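You operate a simulated robot arm through the tools that you are given. There is no shell and no other tool. Be economical: measure what you need, move in short steps, check, and stop when the job is done.

The job below is to be done with a simulated robot arm. You get a single attempt, and the scene is never put back.

TASK
Put the roll from the upper wall shelf on the middle shelf of the right bay. Switch the fan switch on. Fetch the sanding block with the smallest size on its label from the bench top and set it on the middle shelf of the right bay. Put the carton from the rack shelf on the upper shelf of the right bay. The order is free. Set down upright: sanding block, carton.

Only the result counts: the job must be done as asked and must still hold three seconds after the hand-in. Knocking over, shifting, dropping, spilling or breaking anything else fails it.

THE ROBOT
A 6-joint arm with a four-finger gripper on a trunk, on a base that drives. Base frame: it is fixed to the floor where the robot stands at the start and does not move with it; the origin is under the middle of the robot, x ahead of it, y to its left, z up. Units: m, rad, N and s.
With the tool pointing down near the work surface it reaches from about 0.22 to 0.68 m from the robot's upright axis, wherever it stands. Its first joint turns from -2.897 to 2.897 rad. Places, roughly: carton [-0.75, -0.5, 0.75]; fan switch [1.5, -0.7, 1.1]; middle shelf of the right bay [0.2, -0.9, 1.2]; roll (10x10x4 cm) [1.8, 0.4, 1.6]; sanding block [0.75, 0.75, 1]; upper shelf of the right bay [0.2, -0.9, 1.5]. Payload 3.43 kg.
The TCP is the grasp point between the finger pads, 0.03 m short of the fingertips. In the tool frame z runs along the fingers and y along their closing line. Largest opening 0.12 m; the body of the gripper starts 0.085 m behind the TCP.
Orientation is that of the tool frame in the base frame, as a unit quaternion [w, x, y, z]. With the fingers straight down and closing along the base's y, the tool's x points along the base's -x, its y along +y and its z along -z.

THE INTERFACE
- The arm moves only by the tool apply_moves. Its argument "plan" is a list of rows, each a list of 7 numbers: the shift along the tool's x, y, z in m, then the turn, a rotation vector about the tool's x, y, z in rad, then the gripper command, from -1 (shut) to 1 (fully open), values between in proportion. In form: [[dx, dy, dz, ax, ay, az, fingers], ...]. A call has 1 to 12 rows; each row is the pose to reach, as a shift and turn from the pose commanded when the call began, along the tool's axes at that moment. Each row takes 0.2 s and may step no farther than 0.05 m and 0.15 rad from the row before; otherwise, or with a gripper value out of range, the whole call is refused. A pose out of reach is approached as far as the arm can. The call stops where the force on the tool passes 40 N (or 10 N more than at its start, if that is more) or the arm is blocked; 0.2 s more then pass. The fingers move at their own pace and stop on an object; they squeeze with about 42 N. The grip force told is the motor's: it shows also when the fingers shut on nothing. Time passes only in rows, and 0.2 s behind the last, so rows that repeat a pose let the fingers close. It gives the time, the measured TCP pose, the force on the tool (base axes), the opening and the grip force at its end, in the units of the frame above (readings bear some noise), with the torque about the TCP (base axes, N m) and any sound that the robot's microphone picked up, and new pictures: "show" is both (left out), scene, wrist or none.
- Cameras (640 x 400 px; columns grow to the right, rows downward): "scene" is now at [0.0726, 0.1394, 1.7338]; the picture's right is [-0.06, -1.00, 0.00], its down [-0.43, 0.02, -0.90] and it looks along [0.90, -0.05, -0.43] (base axes); focal length 272 px, centre (320, 200). "wrist" rides on the gripper at [0.071, -0.017, -0.12] in the tool frame; the picture's right is [0.23, 0.97, 0.00], its down [-0.81, 0.19, -0.55] and it looks along [-0.54, 0.13, 0.83] (tool axes); focal length 275 px, centre (320, 200). There is no depth. A picture from a camera that has moved, and an enlarged one, comes with that camera's place and axes in the base frame and with its lens. The place of the scene camera against the robot may be out by one fixed shift of up to 0.012 m in any direction.
- move_column(by): slides the trunk up (or, below 0, down) by that many m; the arm and the scene camera ride with it, the base frame stays. It gives what a move gives, with no picture.
- base_move(legs): drives the robot by 1 to 6 legs, each [ahead, left, turn to the left] in m, m and rad, along the robot's own axes; the way and the turn of a leg run together, so that a leg with both is an arc; at most 1.5 m and 3.142 rad a leg. The arm and the cameras ride along, it lands a little off, and it stops where it bumps. It gives what a move gives, and a new picture of the scene camera.
- head_to(pan, tilt): turns the head with the scene camera to pan (to the left, within 2.094 rad either way) and tilt (down, from -0.506 to 1.204), counted from straight ahead of the robot. It gives what a move gives, and a new picture of the scene camera.
- close_up(camera, box): a new picture of the part [left, top, right, bottom] of that camera's present view, enlarged. No time passes.
- close_job(): hands the job in; it is judged then, once.

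Work in short steps. Places have to be worked out from the pictures, the camera data and where the tool is seen: move nearer, look again, correct. Check each grasp and each placing, and mend what went wrong. You have 165 turns and 260 pictures in all, those below and enlarged ones among them. Open the gripper and draw the arm clear of the work before you hand the job in, unless the task says otherwise.

The tools are called after "Emit:" as a command line: name --pt "numbers of a row" for each row, then --argument value for the rest, lists and objects as JSON in quotes. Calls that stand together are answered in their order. apply_moves: Moves the arm, as the interface text tells. Its arguments: {"type":"object","properties":{"plan":{"type":"array","items":{"type":"array","items":{"type":"number"}}},"show":{"type":"string","enum":["both","scene","wrist","none"]}},"required":["plan"]} The other tools are called the same way: move_column (by) slides the trunk up or down; base_move (legs) drives the base; head_to (pan, tilt) turns the head that bears the scene camera; close_up (camera, box) takes an enlarged picture of a part of a camera's view; close_job () hands the job in.

At the start:

```text
time: 0.0
position: [0.5302, 0.1759, 0.9998]
tcp_rot: [0.0, 0.0, 1.0, 0.0]
contact_force: [0.9, -0.1, 0.3]
wrist_torque: [-0.02, 0.01, 0.02]
opening: 0.1198
grasp_force: 0.1
trunk travel left (down, up): [-0.2, 0.24]
robot x, y, heading: [-0.0022, -0.0033, 0.002]
head pan, tilt: [-0.056, 0.447]
```

scene: 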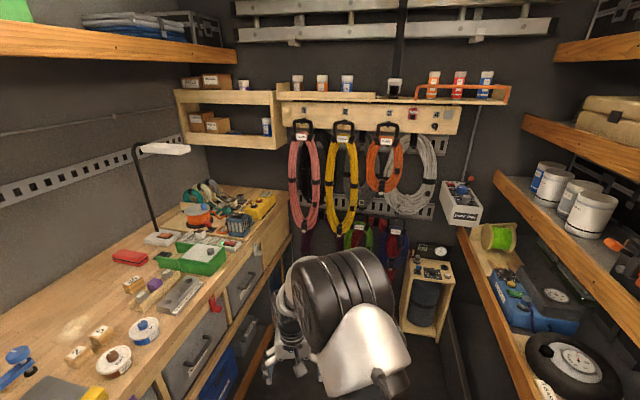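
wrist: 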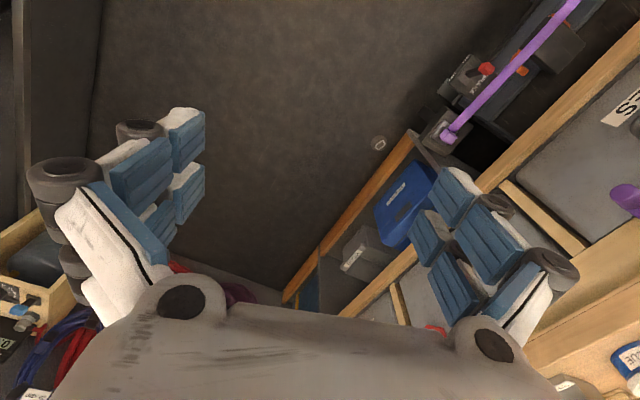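

The scene shows a van workshop with the bench on the left and the bay on the right. I'll look at the bench labels first, then turn the head to the right bay.

Emit:
close_up --camera "scene" --box '[60, 220, 260, 390]'

Emit:
close_up --camera "scene" --box '[170, 60, 520, 260]'

Emit:
head_to --pan -1.3 --tilt 0.4

```text
2.35 times, centred on (160, 305) of scene
camera zoom: at [0.0726, 0.1394, 1.7338], right [-0.06, -1.0, 0.0], down [-0.43, 0.02, -0.9], along [0.9, -0.05, -0.43], focal length 640 px, centre (696, -47)
```

zoom: 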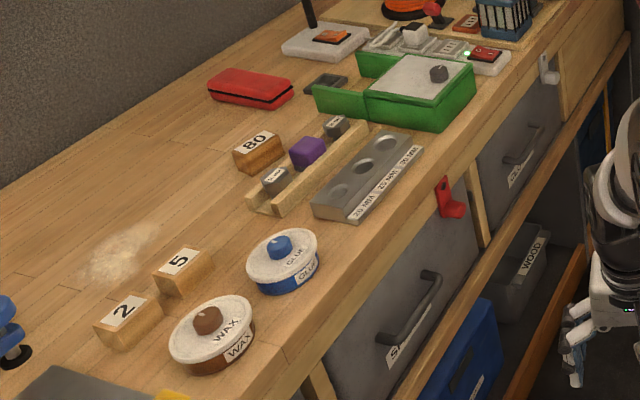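

```text
1.83 times, centred on (345, 160) of scene
camera zoom: at [0.0726, 0.1394, 1.7338], right [-0.06, -1.0, 0.0], down [-0.43, 0.02, -0.9], along [0.9, -0.05, -0.43], focal length 498 px, centre (274, 273)
```

zoom: 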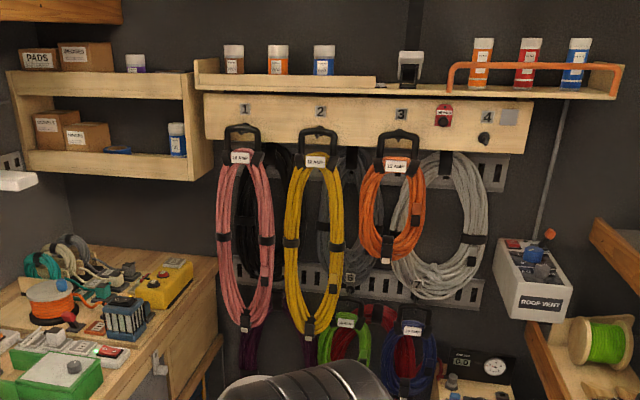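

```text
time: 1.4
position: [0.5291, 0.1745, 0.9997]
tcp_rot: [0.001, 0.0, 1.0, 0.0]
contact_force: [-0.5, -0.1, -0.3]
wrist_torque: [0.0, -0.04, 0.01]
opening: 0.12
grasp_force: 0.1
trunk travel left (down, up): [-0.2, 0.24]
robot x, y, heading: [-0.0017, 0.0003, 0.0]
head pan, tilt: [-1.3, 0.4]
camera scene: at [0.0057, 0.0553, 1.7381], right [-0.96, -0.27, 0.0], down [-0.1, 0.37, -0.92], along [0.25, -0.89, -0.39], focal length 272 px, centre (320, 200)
```

scene: 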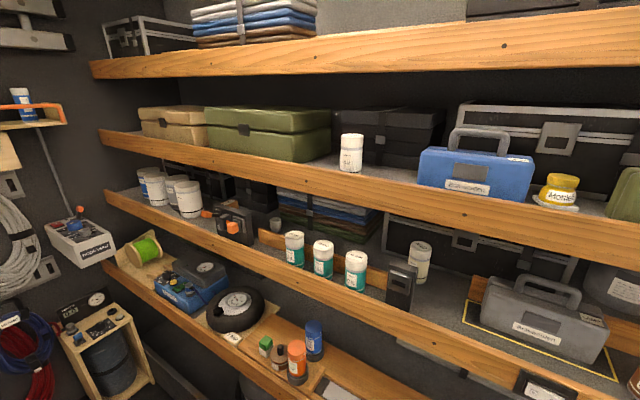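

The right bay is visible: the middle shelf holds the teal cans and the upper shelf holds the blue toolbox. I'll look further right and behind.

Emit:
head_to --pan -2.09 --tilt 0.5

Emit:
head_to --pan 2.0 --tilt 0.5

Emit:
head_to --pan 0.9 --tilt 0.5

```text
time: 2.6
position: [0.5281, 0.1757, 0.9992]
tcp_rot: [0.0, 0.0, 1.0, 0.0]
contact_force: [-0.1, 0.4, -0.2]
wrist_torque: [0.0, -0.01, 0.01]
opening: 0.1199
grasp_force: 0.0
trunk travel left (down, up): [-0.2, 0.24]
robot x, y, heading: [0.0003, 0.0011, 0.004]
head pan, tilt: [-2.089, 0.499]
camera scene: at [-0.0642, 0.0654, 1.7289], right [-0.87, 0.49, 0.0], down [0.24, 0.42, -0.88], along [-0.43, -0.76, -0.48], focal length 272 px, centre (320, 200)
```

scene: 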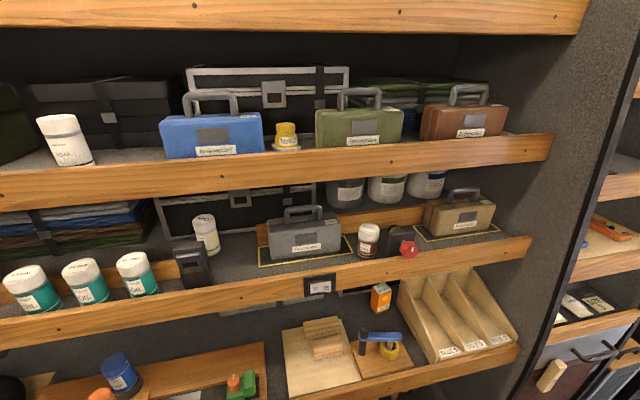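

```text
time: 5.9
position: [0.5295, 0.176, 1.0002]
tcp_rot: [0.0, 0.0, 1.0, -0.001]
contact_force: [0.3, -0.4, -0.9]
wrist_torque: [-0.01, -0.01, 0.05]
opening: 0.1199
grasp_force: 0.2
trunk travel left (down, up): [-0.2, 0.24]
robot x, y, heading: [-0.0005, -0.0009, -0.003]
head pan, tilt: [2.0, 0.499]
camera scene: at [-0.057, 0.2272, 1.7289], right [0.91, 0.42, 0.0], down [0.2, -0.44, -0.88], along [-0.37, 0.8, -0.48], focal length 272 px, centre (320, 200)
```

scene: 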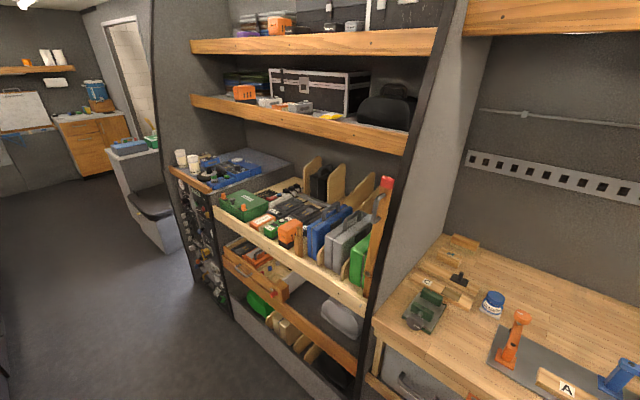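

```text
time: 7.2
position: [0.5288, 0.1742, 1.0002]
tcp_rot: [0.0, -0.001, 1.0, 0.0]
contact_force: [-0.9, -0.7, 1.0]
wrist_torque: [-0.03, -0.01, 0.01]
opening: 0.1201
grasp_force: 0.1
trunk travel left (down, up): [-0.2, 0.24]
robot x, y, heading: [-0.001, 0.0003, -0.005]
head pan, tilt: [0.901, 0.499]
camera scene: at [0.0372, 0.2159, 1.7289], right [0.78, -0.62, 0.0], down [-0.3, -0.38, -0.88], along [0.54, 0.69, -0.48], focal length 272 px, centre (320, 200)
```

scene: 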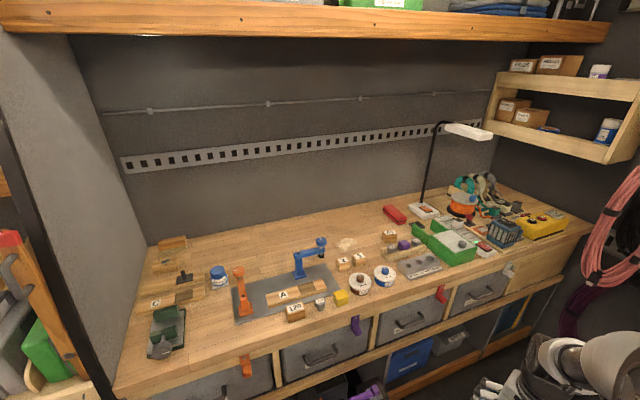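

More candidates on the bench, so I'll zoom in on the labels.

Emit:
close_up --camera "scene" --box '[270, 225, 430, 325]'

Emit:
close_up --camera "scene" --box '[130, 220, 290, 360]'

Emit:
close_up --camera "scene" --box '[480, 40, 640, 170]'

Emit:
close_up --camera "wrist" --box '[0, 0, 640, 400]'

```text
4.00 times, centred on (350, 275) of scene
camera zoom: at [0.0372, 0.2159, 1.7289], right [0.78, -0.62, 0.0], down [-0.3, -0.38, -0.88], along [0.54, 0.69, -0.48], focal length 1089 px, centre (200, -100)
```

zoom: 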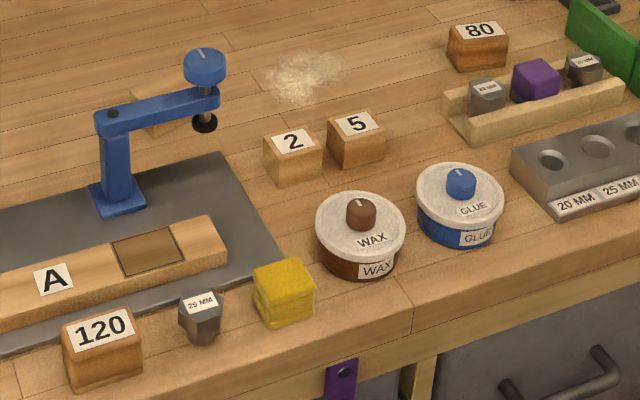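

```text
2.86 times, centred on (210, 290) of scene
camera zoom: at [0.0372, 0.2159, 1.7289], right [0.78, -0.62, 0.0], down [-0.3, -0.38, -0.88], along [0.54, 0.69, -0.48], focal length 778 px, centre (634, -57)
```

zoom: 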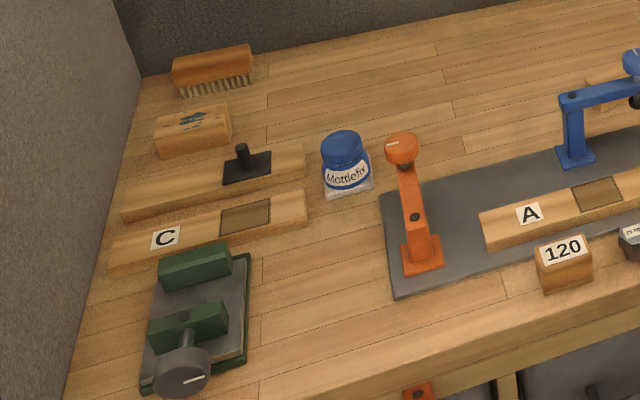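

```text
3.08 times, centred on (560, 105) of scene
camera zoom: at [0.0372, 0.2159, 1.7289], right [0.78, -0.62, 0.0], down [-0.3, -0.38, -0.88], along [0.54, 0.69, -0.48], focal length 837 px, centre (-418, 492)
```

zoom: 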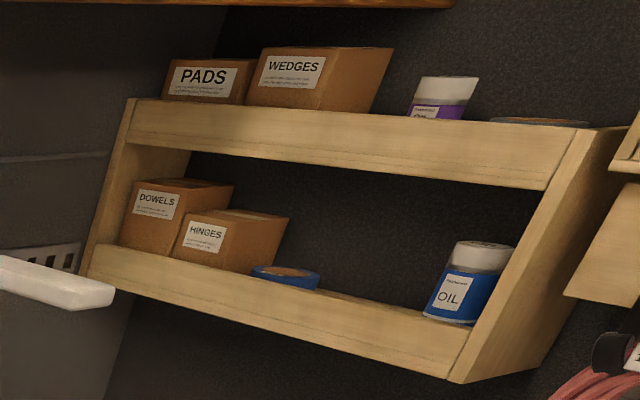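

```text
1.00 times, centred on (320, 200) of wrist (not enlarged: the box is as wide or as high as the picture)
camera zoom: at [0.4565, 0.1579, 1.1206], right [-0.23, 0.97, 0.0], down [0.81, 0.19, 0.55], along [0.54, 0.13, -0.83], focal length 275 px, centre (320, 200)
```

zoom: 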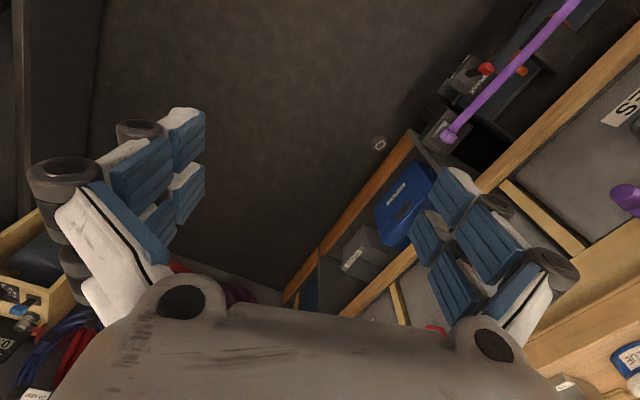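

The numbered blocks are 2, 5, 80 and 120. The upper wall cubby holds a grey roll. Next I look for the carton behind on the right, then back at the bench from a steeper view.

Emit:
head_to --pan -2.09 --tilt 0.95

Emit:
head_to --pan 0.9 --tilt 0.8

```text
time: 9.8
position: [0.5297, 0.1757, 1.0001]
tcp_rot: [0.0, 0.0, 1.0, 0.0]
contact_force: [-0.4, -0.2, -0.3]
wrist_torque: [0.02, 0.0, 0.03]
opening: 0.1198
grasp_force: 0.0
trunk travel left (down, up): [-0.2, 0.24]
robot x, y, heading: [0.001, -0.001, 0.002]
head pan, tilt: [-2.089, 0.949]
camera scene: at [-0.0552, 0.0813, 1.6914], right [-0.87, 0.5, 0.0], down [0.4, 0.71, -0.58], along [-0.29, -0.51, -0.81], focal length 272 px, centre (320, 200)
```

scene: 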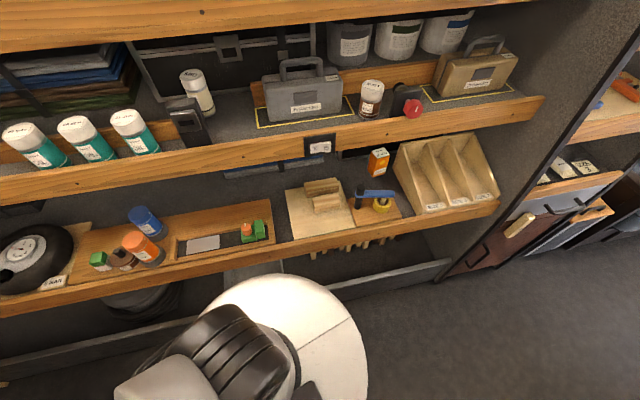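

```text
time: 12.4
position: [0.5304, 0.1748, 0.9995]
tcp_rot: [0.0, 0.0, 1.0, 0.0]
contact_force: [0.4, 0.5, -0.6]
wrist_torque: [0.03, -0.02, -0.03]
opening: 0.1199
grasp_force: 0.0
trunk travel left (down, up): [-0.2, 0.24]
robot x, y, heading: [-0.0039, -0.0007, 0.002]
head pan, tilt: [0.901, 0.799]
camera scene: at [0.031, 0.2077, 1.703], right [0.78, -0.62, 0.0], down [-0.45, -0.56, -0.7], along [0.43, 0.55, -0.72], focal length 272 px, centre (320, 200)
```

scene: 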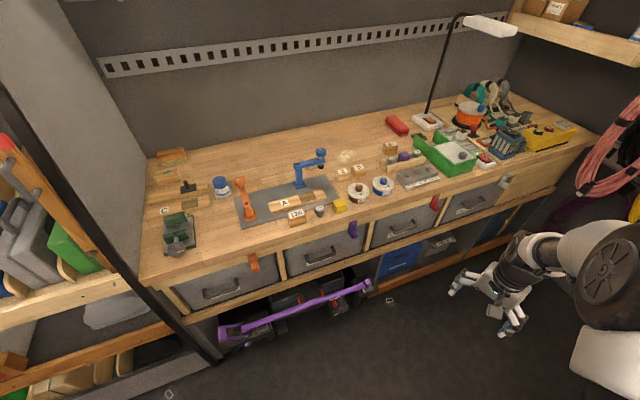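

I'll raise the trunk so the hand clears the bench, drive alongside the blocks and face the bench for a close wrist view.

Emit:
move_column --by 0.2

Emit:
base_move --legs '[[0.7, 0, 0], [0, 0, 1.57]]'

Emit:
apply_moves --pt "0 0 0 0 0 0 1"

```text
time: 14.6
position: [0.5294, 0.1765, 1.2008]
tcp_rot: [0.0, 0.001, 1.0, 0.0]
contact_force: [1.1, 0.6, -0.5]
wrist_torque: [0.01, 0.02, 0.0]
opening: 0.1201
grasp_force: 0.1
trunk travel left (down, up): [-0.4, 0.04]
robot x, y, heading: [0.0015, 0.003, 0.002]
head pan, tilt: [0.901, 0.799]
```

```text
time: 22.1
position: [0.5493, 0.5403, 1.1987]
tcp_rot: [0.001, -0.689, 0.725, 0.0]
contact_force: [-0.7, -0.7, 0.5]
wrist_torque: [-0.01, 0.02, -0.02]
opening: 0.1199
grasp_force: 0.1
trunk travel left (down, up): [-0.4, 0.04]
robot x, y, heading: [0.7011, 0.0055, 1.518]
head pan, tilt: [0.901, 0.799]
camera scene: at [0.4972, 0.0483, 1.9029], right [0.66, 0.75, 0.0], down [0.54, -0.47, -0.7], along [-0.52, 0.46, -0.72], focal length 272 px, centre (320, 200)
```

scene: 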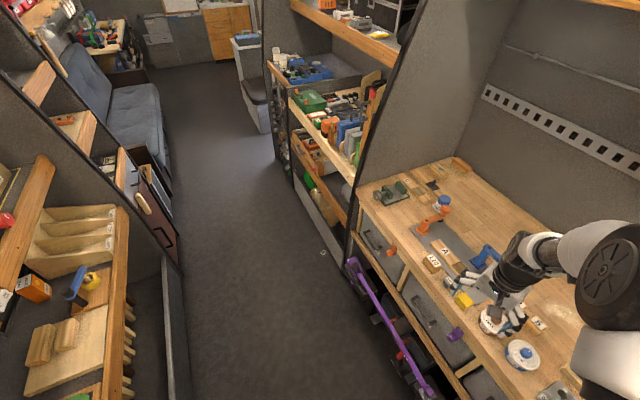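

```text
time: 22.5
position: [0.5494, 0.54, 1.2011]
tcp_rot: [-0.001, -0.69, 0.724, 0.0]
contact_force: [0.8, -0.7, 0.2]
wrist_torque: [0.0, -0.02, 0.0]
opening: 0.1198
grasp_force: 0.0
trunk travel left (down, up): [-0.4, 0.04]
robot x, y, heading: [0.6958, 0.0055, 1.52]
head pan, tilt: [0.901, 0.799]
camera scene: at [0.4973, 0.0484, 1.903], right [0.66, 0.75, 0.0], down [0.54, -0.47, -0.7], along [-0.52, 0.46, -0.72], focal length 272 px, centre (320, 200)
camera wrist: at [0.562, 0.4677, 1.3207], right [-0.98, -0.18, 0.0], down [-0.15, 0.82, 0.55], along [-0.1, 0.54, -0.83], focal length 275 px, centre (320, 200)
```

scene: 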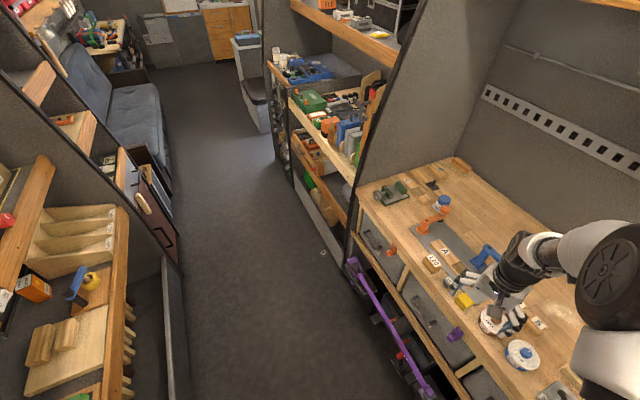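
wrist: 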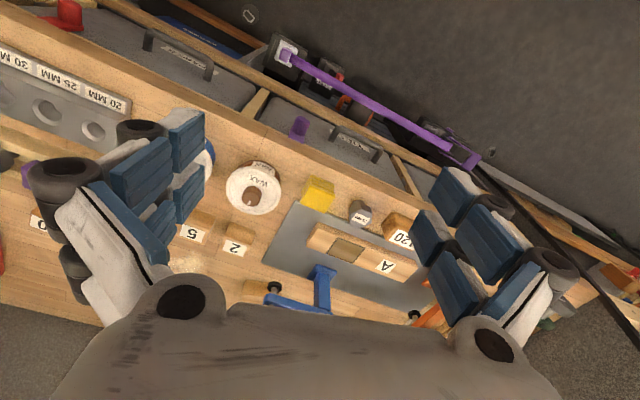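

Triangulating the block "2" gives about (0.66, 0.855) with its top at z≈0.93. I zoom the wrist view to tell which blocks are really sanding blocks.

Emit:
close_up --camera "wrist" --box '[170, 160, 300, 270]'

Emit:
close_up --camera "wrist" --box '[300, 170, 440, 290]'

Emit:
head_to --pan 0 --tilt 0.9

```text
3.64 times, centred on (235, 215) of wrist
camera zoom: at [0.562, 0.4677, 1.3207], right [-0.98, -0.18, 0.0], down [-0.15, 0.82, 0.55], along [-0.1, 0.54, -0.83], focal length 1001 px, centre (629, 146)
```

zoom: 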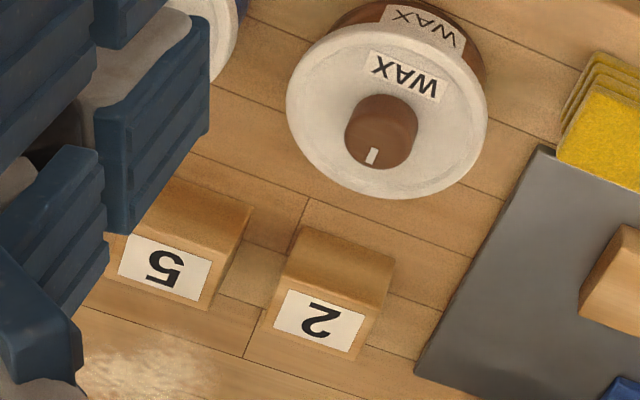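

```text
3.33 times, centred on (370, 230) of wrist
camera zoom: at [0.562, 0.4677, 1.3207], right [-0.98, -0.18, 0.0], down [-0.15, 0.82, 0.55], along [-0.1, 0.54, -0.83], focal length 918 px, centre (153, 100)
```

zoom: 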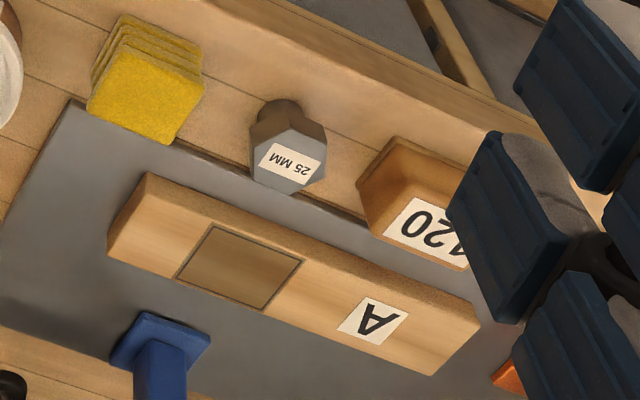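

```text
time: 23.7
position: [0.5494, 0.5393, 1.2014]
tcp_rot: [0.0, -0.688, 0.725, -0.001]
contact_force: [0.2, 0.1, 0.6]
wrist_torque: [0.0, -0.02, -0.02]
opening: 0.12
grasp_force: 0.0
trunk travel left (down, up): [-0.4, 0.04]
robot x, y, heading: [0.6968, 0.0042, 1.522]
head pan, tilt: [0.0, 0.901]
camera scene: at [0.5615, 0.0705, 1.895], right [1.0, -0.05, 0.0], down [-0.04, -0.78, -0.62], along [0.03, 0.62, -0.78], focal length 272 px, centre (320, 200)
```

scene: 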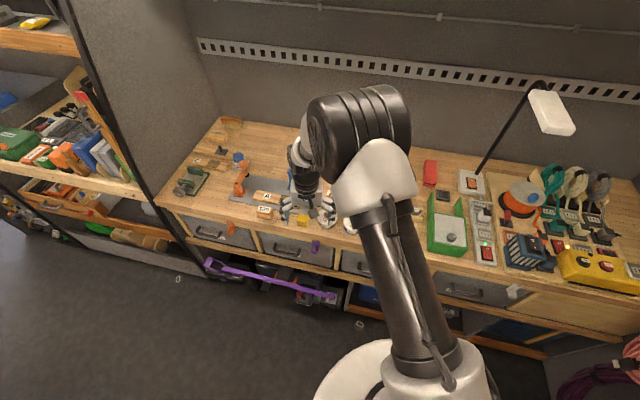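

2 and 5 look like a different, lighter kind of piece than 80/120. I move the hand so the wrist camera centres on them, then on the 80.

Emit:
apply_moves --pt "-0.02 -0.04 0 0 0 0 1" --pt "-0.04 -0.08 0 0 0 0 1" --pt "-0.06 -0.12 0 0 0 0 1" --pt "-0.08 -0.16 0 0 0 0 1" --show "wrist"

Emit:
close_up --camera "wrist" --box '[200, 110, 440, 280]'

Emit:
apply_moves --pt "0 -0.05 0 0 0 0 1" --pt "0 -0.1 0 0 0 0 1" --pt "0 -0.15 0 0 0 0 1" --pt "0 -0.2 0 0 0 0 1" --pt "0 -0.25 0 0 0 0 1" --show "wrist"

Emit:
close_up --camera "wrist" --box '[200, 110, 440, 280]'

```text
time: 24.7
position: [0.7139, 0.6142, 1.1999]
tcp_rot: [-0.001, -0.689, 0.725, 0.001]
contact_force: [-1.3, 0.5, -0.5]
wrist_torque: [0.01, 0.0, 0.02]
opening: 0.1199
grasp_force: 0.1
trunk travel left (down, up): [-0.4, 0.04]
robot x, y, heading: [0.697, 0.0047, 1.522]
head pan, tilt: [0.0, 0.901]
camera wrist: at [0.7268, 0.5409, 1.321], right [-0.98, -0.18, 0.0], down [-0.15, 0.82, 0.55], along [-0.1, 0.54, -0.83], focal length 275 px, centre (320, 200)
```

wrist: 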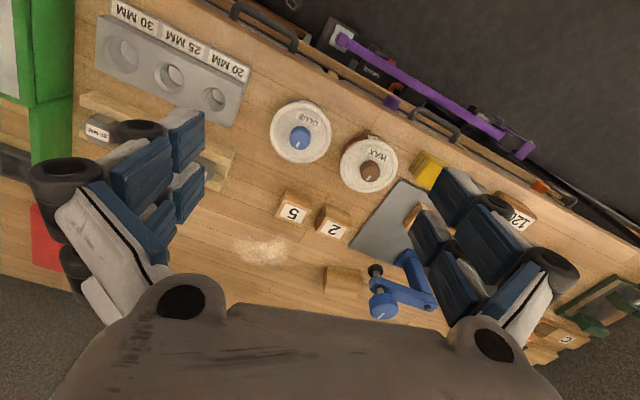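

```text
2.35 times, centred on (320, 195) of wrist
camera zoom: at [0.7268, 0.5409, 1.321], right [-0.98, -0.18, 0.0], down [-0.15, 0.82, 0.55], along [-0.1, 0.54, -0.83], focal length 648 px, centre (320, 212)
```

zoom: 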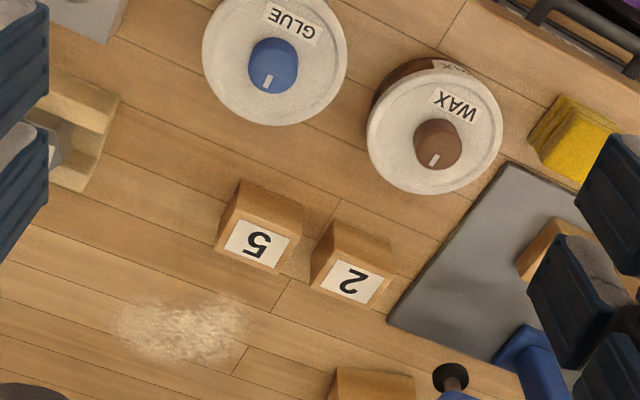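

```text
time: 25.9
position: [0.9691, 0.5953, 1.2047]
tcp_rot: [-0.001, -0.689, 0.725, 0.001]
contact_force: [1.0, -0.1, 0.3]
wrist_torque: [0.0, 0.05, -0.03]
opening: 0.1198
grasp_force: 0.0
trunk travel left (down, up): [-0.4, 0.04]
robot x, y, heading: [0.6966, 0.0029, 1.515]
head pan, tilt: [0.0, 0.901]
camera wrist: at [0.9814, 0.5222, 1.325], right [-0.98, -0.18, 0.0], down [-0.15, 0.82, 0.55], along [-0.1, 0.54, -0.83], focal length 275 px, centre (320, 200)
```

wrist: 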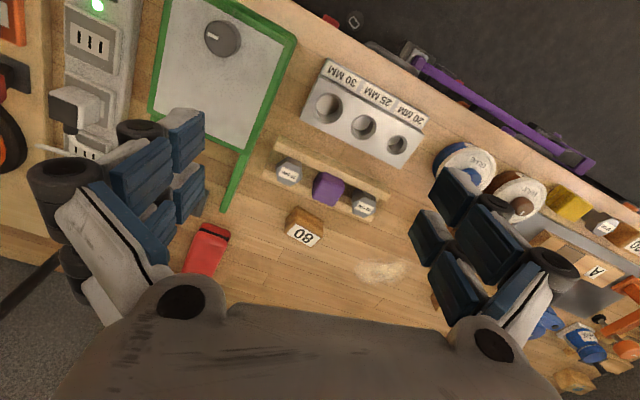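

```text
2.35 times, centred on (320, 195) of wrist
camera zoom: at [0.9814, 0.5222, 1.325], right [-0.98, -0.18, 0.0], down [-0.15, 0.82, 0.55], along [-0.1, 0.54, -0.83], focal length 648 px, centre (320, 212)
```

zoom: 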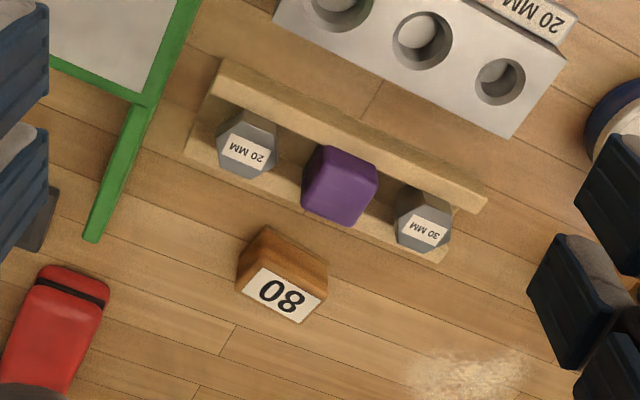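

I need a side view of the blocks to decide their kind; the arm has moved aside, so I zoom the head camera on both groups.

Emit:
close_up --camera "scene" --box '[240, 130, 480, 280]'

Emit:
close_up --camera "wrist" --box '[280, 200, 330, 250]'

```text
2.67 times, centred on (360, 205) of scene
camera zoom: at [0.5639, 0.0705, 1.8952], right [1.0, -0.05, 0.0], down [-0.04, -0.78, -0.62], along [0.03, 0.62, -0.78], focal length 726 px, centre (213, 187)
```

zoom: 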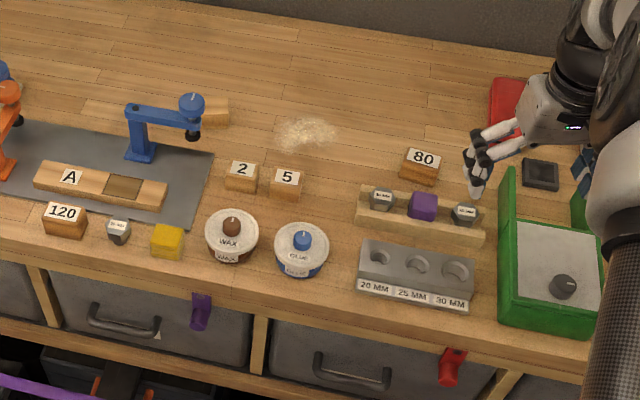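

```text
8.00 times, centred on (305, 225) of wrist
camera zoom: at [0.9814, 0.5222, 1.325], right [-0.98, -0.18, 0.0], down [-0.15, 0.82, 0.55], along [-0.1, 0.54, -0.83], focal length 2202 px, centre (440, 0)
```

zoom: 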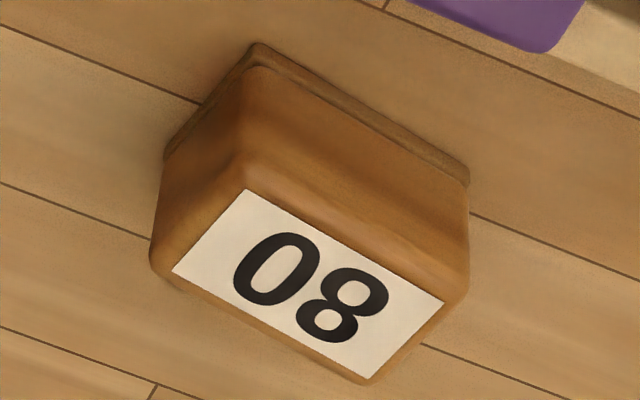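

Emit:
close_up --camera "scene" --box '[318, 185, 358, 212]'

Emit:
close_up --camera "scene" --box '[160, 105, 280, 215]'

Emit:
close_up --camera "scene" --box '[400, 140, 640, 300]'

```text
14.81 times, centred on (338, 198) of scene
camera zoom: at [0.5639, 0.0705, 1.8952], right [1.0, -0.05, 0.0], down [-0.04, -0.78, -0.62], along [0.03, 0.62, -0.78], focal length 4032 px, centre (53, 222)
```

zoom: 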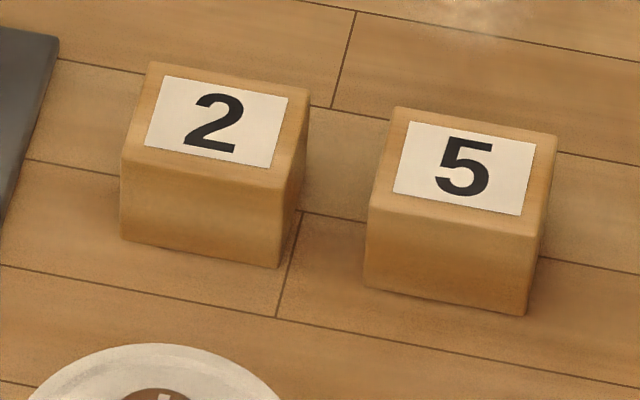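

```text
3.64 times, centred on (220, 160) of scene
camera zoom: at [0.5639, 0.0705, 1.8952], right [1.0, -0.05, 0.0], down [-0.04, -0.78, -0.62], along [0.03, 0.62, -0.78], focal length 990 px, centre (684, 346)
```

zoom: 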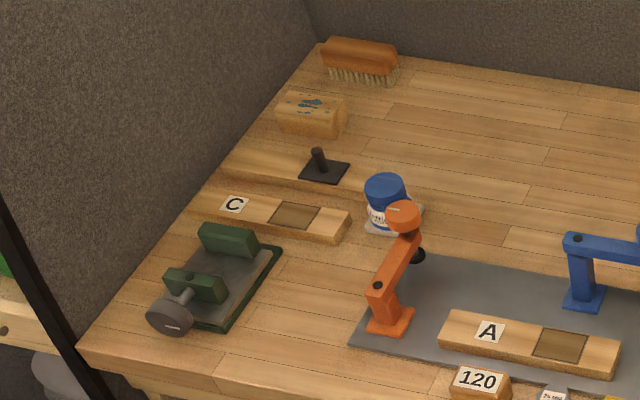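

```text
2.50 times, centred on (520, 220) of scene
camera zoom: at [0.5639, 0.0705, 1.8952], right [1.0, -0.05, 0.0], down [-0.04, -0.78, -0.62], along [0.03, 0.62, -0.78], focal length 680 px, centre (-180, 150)
```

zoom: 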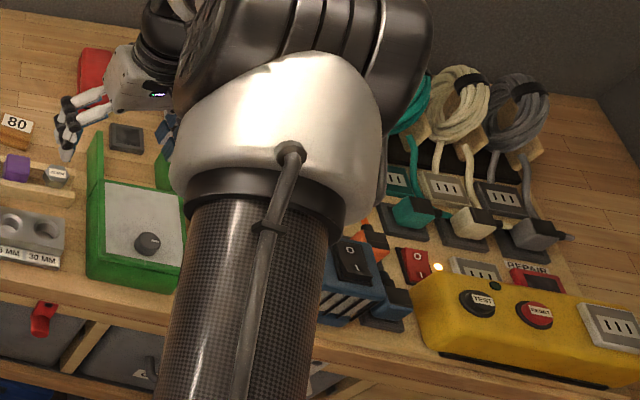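

80 and 120 have an abrasive layer underneath, while 2 and 5 are plain wooden cubes, so the target is "80" at about (0.95, 0.85), top z≈0.937, long axis about 25° off x. I'll turn the tool to grip its long axis and tilt it forward, so I can later reach into the shelf.

Emit:
apply_moves --pt "0 0 0 0 0 0.13 1" --pt "0 0 0 0 0 0.26 1" --pt "0 0 0 0 0 0.398 1" --show "none"

Emit:
apply_moves --pt "0 0 0 0 -0.14 0 1" --pt "0 0 0 0 -0.28 0 1" --pt "0 0 0 0 -0.42 0 1" --pt "0 0 0 0 -0.56 0 1" --pt "0 0 0 0 -0.698 0 1" --pt "0 0 0 0 -0.698 0 1" --show "both"

```text
time: 26.7
position: [0.9646, 0.5988, 1.202]
tcp_rot: [0.0, -0.531, 0.847, -0.001]
contact_force: [0.3, 0.7, 0.4]
wrist_torque: [0.01, -0.02, 0.02]
opening: 0.1199
grasp_force: 0.1
trunk travel left (down, up): [-0.4, 0.04]
robot x, y, heading: [0.6934, 0.0029, 1.52]
head pan, tilt: [0.0, 0.901]
```

```text
time: 28.1
position: [0.9641, 0.5987, 1.2009]
tcp_rot: [0.29, -0.5, 0.796, 0.182]
contact_force: [0.7, 1.2, -0.5]
wrist_torque: [0.0, 0.02, 0.0]
opening: 0.1203
grasp_force: 0.0
trunk travel left (down, up): [-0.4, 0.04]
robot x, y, heading: [0.6981, 0.0035, 1.522]
head pan, tilt: [0.0, 0.901]
camera scene: at [0.5617, 0.0705, 1.895], right [1.0, -0.05, 0.0], down [-0.04, -0.78, -0.62], along [0.03, 0.62, -0.78], focal length 272 px, centre (320, 200)
camera wrist: at [0.9206, 0.4717, 1.2472], right [-0.95, 0.26, -0.15], down [-0.06, 0.32, 0.94], along [0.3, 0.91, -0.29], focal length 275 px, centre (320, 200)
```

scene: 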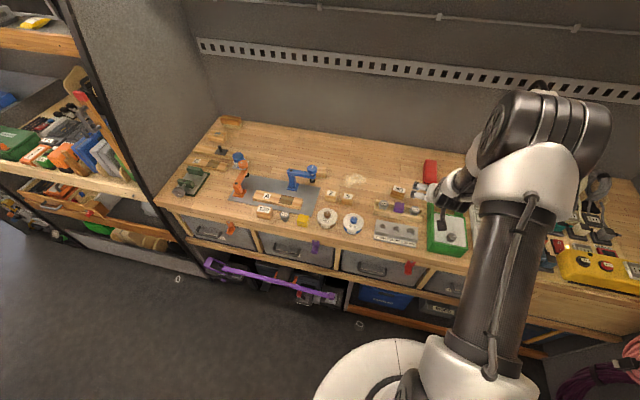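
wrist: 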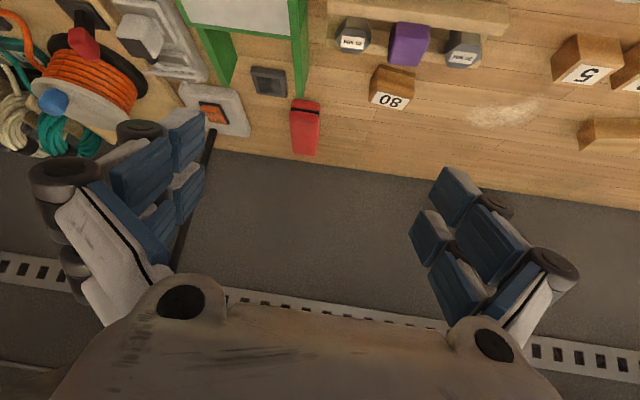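

The tilt is right; the 80 triangulates to about (0.955, 0.858). I shift sideways, then go along the fingers to about 0.1 m short of it.

Emit:
apply_moves --pt "0 0.04 0 0 0 0 1" --pt "0 0.08 0 0 0 0 1" --pt "0 0.12 0.02 0 0 0 1" --pt "0 0.12 0.06 0 0 0 1" --pt "0 0.12 0.1 0 0 0 1" --pt "0 0.12 0.14 0 0 0 1" --pt "0 0.12 0.18 0 0 0 1" --pt "0 0.12 0.22 0 0 0 1" --pt "0.002 0.1206 0.24 0 0 0 1" --pt "0.002 0.1206 0.24 0 0 0 1" --show "both"

```text
time: 30.3
position: [0.9207, 0.7832, 1.0206]
tcp_rot: [0.289, -0.5, 0.796, 0.182]
contact_force: [-0.6, 0.1, -0.5]
wrist_torque: [0.01, -0.05, 0.0]
opening: 0.1199
grasp_force: 0.0
out of reach, approached as far as the arm can: row 9, 10
trunk travel left (down, up): [-0.4, 0.04]
robot x, y, heading: [0.696, -0.0007, 1.517]
head pan, tilt: [0.0, 0.901]
camera scene: at [0.5621, 0.071, 1.8951], right [1.0, -0.05, 0.0], down [-0.04, -0.78, -0.62], along [0.03, 0.62, -0.78], focal length 272 px, centre (320, 200)
camera wrist: at [0.8775, 0.656, 1.0676], right [-0.95, 0.26, -0.15], down [-0.06, 0.32, 0.94], along [0.3, 0.91, -0.29], focal length 275 px, centre (320, 200)
```

scene: 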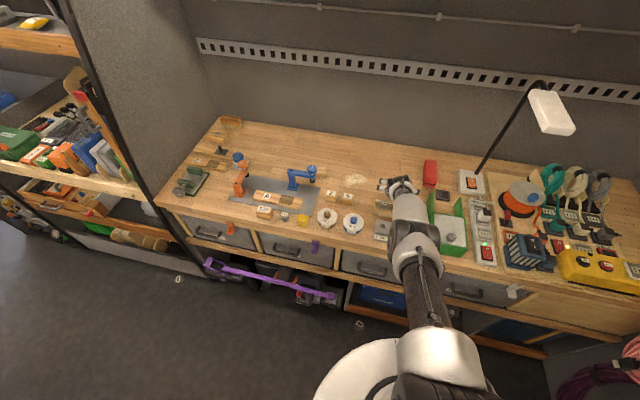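
wrist: 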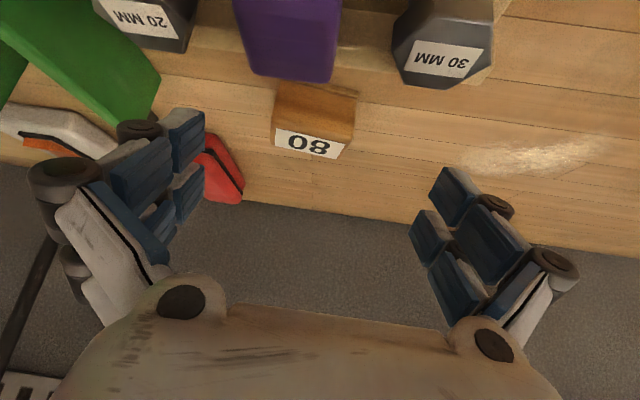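

The arm is at its reach limit, so I retract a little and drive 0.12 m closer.

Emit:
apply_moves --pt "0 0 -0.05 0 0 0 1" --pt "0 0 -0.1 0 0 0 1" --pt "0 0 -0.13 0 0 0 1" --show "none"

Emit:
base_move --legs '[[0.12, 0, 0]]'

Emit:
apply_moves --pt "0 0 0 0 0 0 1" --show "wrist"

```text
time: 31.1
position: [0.8856, 0.7045, 1.1212]
tcp_rot: [0.288, -0.497, 0.798, 0.182]
contact_force: [-0.7, -0.4, -0.1]
wrist_torque: [-0.01, -0.02, 0.0]
opening: 0.1198
grasp_force: 0.1
trunk travel left (down, up): [-0.4, 0.04]
robot x, y, heading: [0.6994, 0.0023, 1.519]
head pan, tilt: [0.0, 0.901]
```

```text
time: 32.3
position: [0.8947, 0.8228, 1.122]
tcp_rot: [0.29, -0.498, 0.797, 0.181]
contact_force: [-0.9, -0.2, 0.5]
wrist_torque: [-0.01, 0.0, 0.01]
opening: 0.1198
grasp_force: 0.0
trunk travel left (down, up): [-0.4, 0.04]
robot x, y, heading: [0.7054, 0.1201, 1.512]
head pan, tilt: [0.0, 0.901]
camera scene: at [0.5683, 0.19, 1.895], right [1.0, -0.06, 0.0], down [-0.04, -0.78, -0.62], along [0.03, 0.62, -0.78], focal length 272 px, centre (320, 200)
```

scene: 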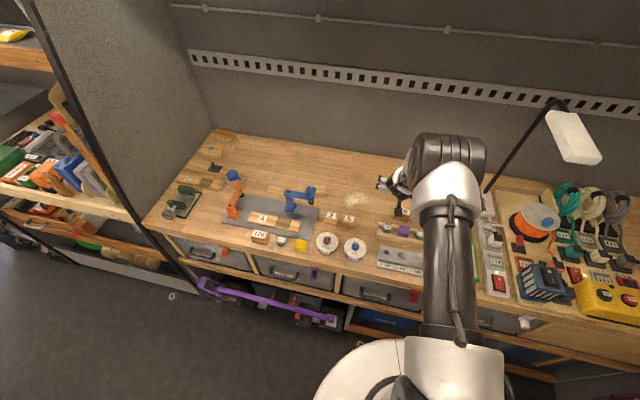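

```text
time: 32.7
position: [0.8948, 0.8219, 1.1232]
tcp_rot: [0.29, -0.499, 0.796, 0.182]
contact_force: [-0.2, -0.4, -0.4]
wrist_torque: [0.03, -0.01, -0.01]
opening: 0.1199
grasp_force: 0.0
trunk travel left (down, up): [-0.4, 0.04]
robot x, y, heading: [0.7042, 0.1236, 1.514]
head pan, tilt: [0.0, 0.901]
camera wrist: at [0.8515, 0.6945, 1.1689], right [-0.95, 0.27, -0.15], down [-0.06, 0.32, 0.94], along [0.3, 0.91, -0.29], focal length 275 px, centre (320, 200)
```

wrist: 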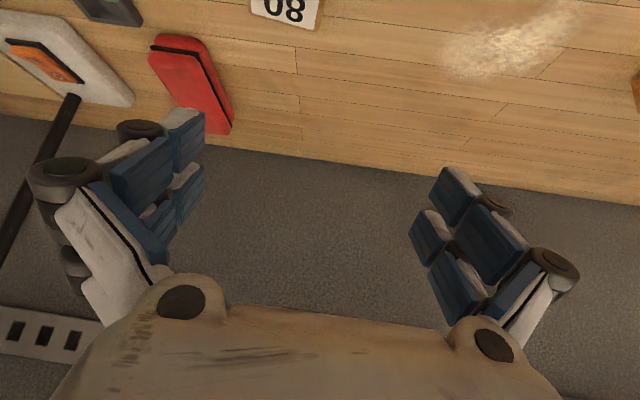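

The label now triangulates to about (0.953, 0.835, 0.963). I move to 8 cm short of it along the fingers and look again.

Emit:
apply_moves --pt "0.04 -0.02 0 0 0 0 1" --pt "0.083 -0.047 0 0 0 0 1" --pt "0.083 -0.047 0.04 0 0 0 1" --pt "0.083 -0.047 0.077 0 0 0 1" --pt "0.083 -0.047 0.077 0 0 0 1" --show "wrist"

Emit:
close_up --camera "scene" --box '[350, 170, 450, 240]'

```text
refused: row 2 steps farther than a row can; nothing moved
```

```text
5.71 times, centred on (400, 205) of scene
camera zoom: at [0.5682, 0.1881, 1.8951], right [1.0, -0.06, 0.0], down [-0.04, -0.78, -0.62], along [0.03, 0.62, -0.78], focal length 1555 px, centre (-137, 171)
```

zoom: 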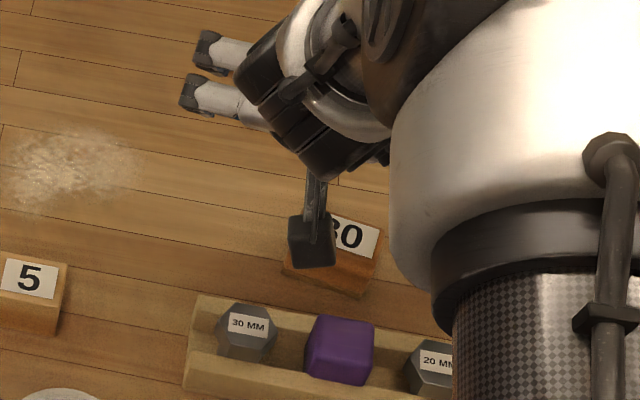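

Same motion with smaller steps.

Emit:
apply_moves --pt "0.03 -0.017 0 0 0 0 1" --pt "0.06 -0.034 0 0 0 0 1" --pt "0.083 -0.047 0 0 0 0 1" --pt "0.083 -0.047 0.04 0 0 0 1" --pt "0.083 -0.047 0.077 0 0 0 1" --pt "0.083 -0.047 0.077 0 0 0 1" --show "wrist"

Emit:
close_up --camera "scene" --box '[350, 170, 450, 240]'

```text
time: 34.1
position: [0.9298, 0.7884, 1.0116]
tcp_rot: [0.29, -0.499, 0.796, 0.182]
contact_force: [0.4, -0.8, -1.5]
wrist_torque: [0.0, 0.0, 0.01]
opening: 0.12
grasp_force: 0.1
trunk travel left (down, up): [-0.4, 0.04]
robot x, y, heading: [0.7058, 0.1227, 1.514]
head pan, tilt: [0.0, 0.901]
camera wrist: at [0.8857, 0.6623, 1.0576], right [-0.95, 0.27, -0.15], down [-0.06, 0.32, 0.94], along [0.3, 0.91, -0.29], focal length 275 px, centre (320, 200)
```

wrist: 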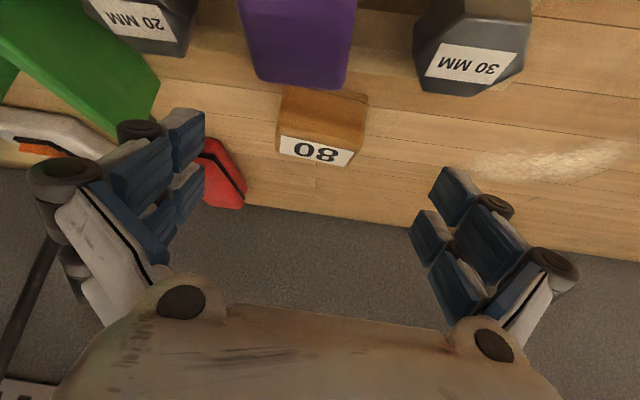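

```text
5.71 times, centred on (400, 205) of scene
camera zoom: at [0.568, 0.1888, 1.8951], right [1.0, -0.06, 0.0], down [-0.04, -0.78, -0.62], along [0.03, 0.62, -0.78], focal length 1555 px, centre (-137, 171)
```

zoom: 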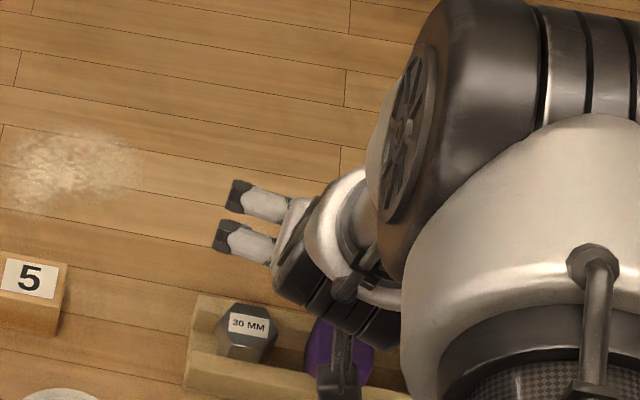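

The block is centred between the fingers and aligned. I advance 8.5 cm along the fingers and close.

Emit:
apply_moves --pt "0 0 0.03 0 0 0 1" --pt "-0.001 0 0.06 0 0 0 1" --pt "-0.002 0 0.086 0 0 0 1" --pt "-0.002 0 0.086 0 0 0 1" --pt "-0.002 0 0.086 0 0 0 -1" --pt "-0.002 0 0.086 0 0 0 -1" --pt "-0.002 0 0.086 0 0 0 -1" --pt "-0.002 0 0.086 0 0 0 -1" --pt "-0.002 0 0.086 0 0 0 -1" --pt "-0.002 0 0.086 0 0 0 -1" --show "wrist"

```text
time: 36.1
position: [0.9588, 0.8451, 0.957]
tcp_rot: [0.297, -0.496, 0.795, 0.185]
contact_force: [1.6, -1.5, 14.4]
wrist_torque: [-0.13, -0.01, -0.01]
opening: 0.0617
grasp_force: 30.0
out of reach, approached as far as the arm can: row 3, 4
trunk travel left (down, up): [-0.4, 0.04]
robot x, y, heading: [0.7047, 0.1199, 1.513]
head pan, tilt: [0.0, 0.901]
stopped in row 9: the force on the tool passed its limit at 54 N (the readings are from after the stop); the commanded pose is now the measured one
camera wrist: at [0.9147, 0.7174, 1.0009], right [-0.95, 0.27, -0.15], down [-0.06, 0.31, 0.95], along [0.3, 0.91, -0.28], focal length 275 px, centre (320, 200)
```

wrist: 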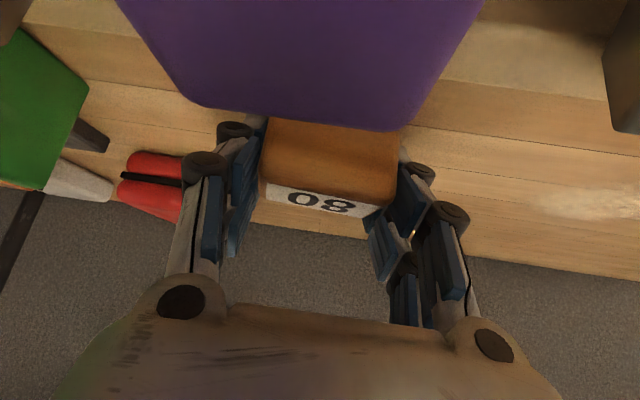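

Gripped at 0.062 m opening. I lift straight up in small steps.

Emit:
apply_moves --pt "-0.013 0 -0.015 0 0 0 -1" --pt "-0.026 0 -0.031 0 0 0 -1" --pt "-0.045 0 -0.054 0 0 0 -1" --pt "-0.064 0 -0.077 0 0 0 -1" --pt "-0.064 0 -0.11 0 0 0 -1" --pt "-0.064 0 -0.15 0 0 0 -1" --pt "-0.064 0 -0.15 0 0 0 -1" --show "both"

```text
time: 37.7
position: [0.9392, 0.7992, 1.1091]
tcp_rot: [0.295, -0.496, 0.796, 0.184]
contact_force: [-1.1, 0.3, -1.3]
wrist_torque: [0.0, 0.02, 0.02]
opening: 0.0614
grasp_force: 42.1
trunk travel left (down, up): [-0.4, 0.04]
robot x, y, heading: [0.7058, 0.1191, 1.516]
head pan, tilt: [0.0, 0.901]
camera scene: at [0.569, 0.1907, 1.895], right [1.0, -0.06, 0.0], down [-0.04, -0.78, -0.62], along [0.03, 0.62, -0.78], focal length 272 px, centre (320, 200)
camera wrist: at [0.8945, 0.6723, 1.154], right [-0.95, 0.27, -0.15], down [-0.06, 0.32, 0.95], along [0.3, 0.91, -0.28], focal length 275 px, centre (320, 200)
```

scene: 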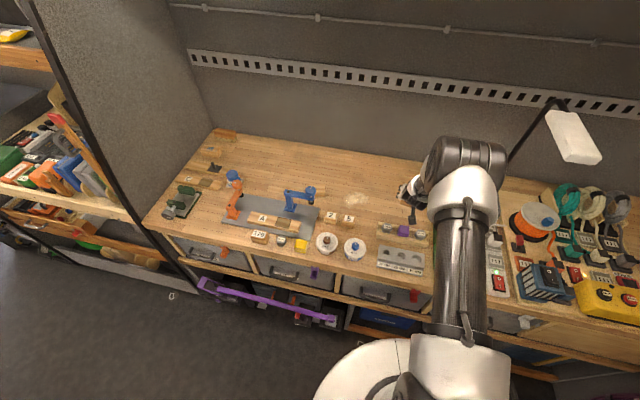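
wrist: 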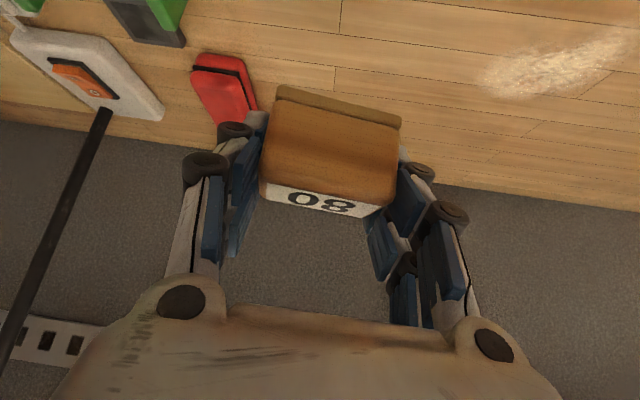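

The 80 is held securely. I back away from the bench, turn toward the front, and back up so I can look at the right bay.

Emit:
base_move --legs '[[-0.12, 0, 0], [0, 0, -1.51], [-0.35, 0, 0]]'

Emit:
head_to --pan -1.5 --tilt 0.55

```text
time: 44.5
position: [1.0382, -0.1961, 1.1094]
tcp_rot: [0.34, 0.19, 0.919, -0.07]
contact_force: [-1.4, 0.1, -1.0]
wrist_torque: [0.0, 0.0, 0.03]
opening: 0.0611
grasp_force: 41.6
trunk travel left (down, up): [-0.4, 0.04]
robot x, y, heading: [0.3516, 0.0065, -0.005]
head pan, tilt: [0.0, 0.901]
camera scene: at [0.4081, 0.1483, 1.8951], right [-0.01, -1.0, 0.0], down [-0.78, 0.01, -0.62], along [0.62, 0.0, -0.78], focal length 272 px, centre (320, 200)
```

scene: 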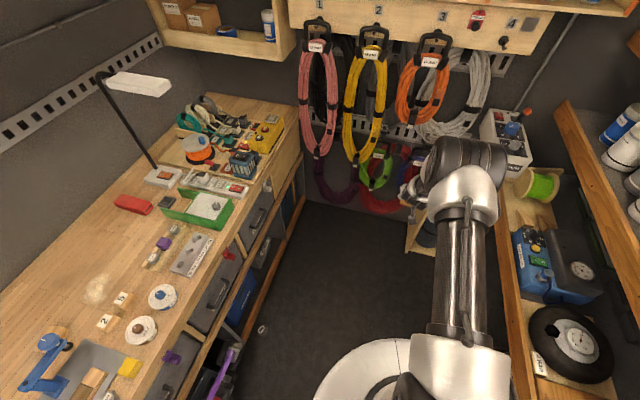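

```text
time: 46.1
position: [1.0394, -0.1968, 1.1093]
tcp_rot: [0.338, 0.19, 0.919, -0.069]
contact_force: [-0.2, -0.2, -1.6]
wrist_torque: [-0.01, -0.01, 0.0]
opening: 0.0612
grasp_force: 42.3
trunk travel left (down, up): [-0.4, 0.04]
robot x, y, heading: [0.3518, 0.0018, -0.007]
head pan, tilt: [-1.499, 0.55]
camera scene: at [0.3393, 0.0592, 1.9243], right [-1.0, -0.06, 0.0], down [-0.03, 0.52, -0.85], along [0.06, -0.85, -0.52], focal length 272 px, centre (320, 200)
```

scene: 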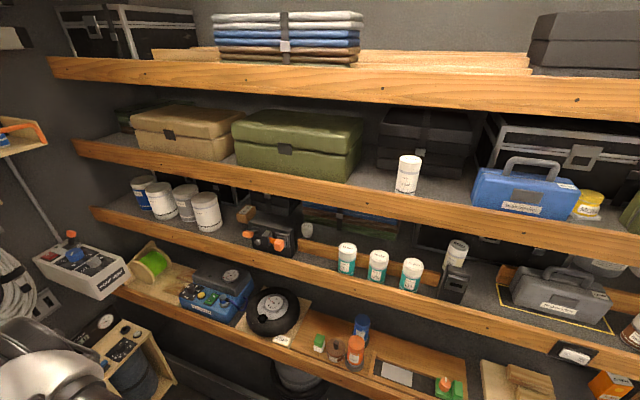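

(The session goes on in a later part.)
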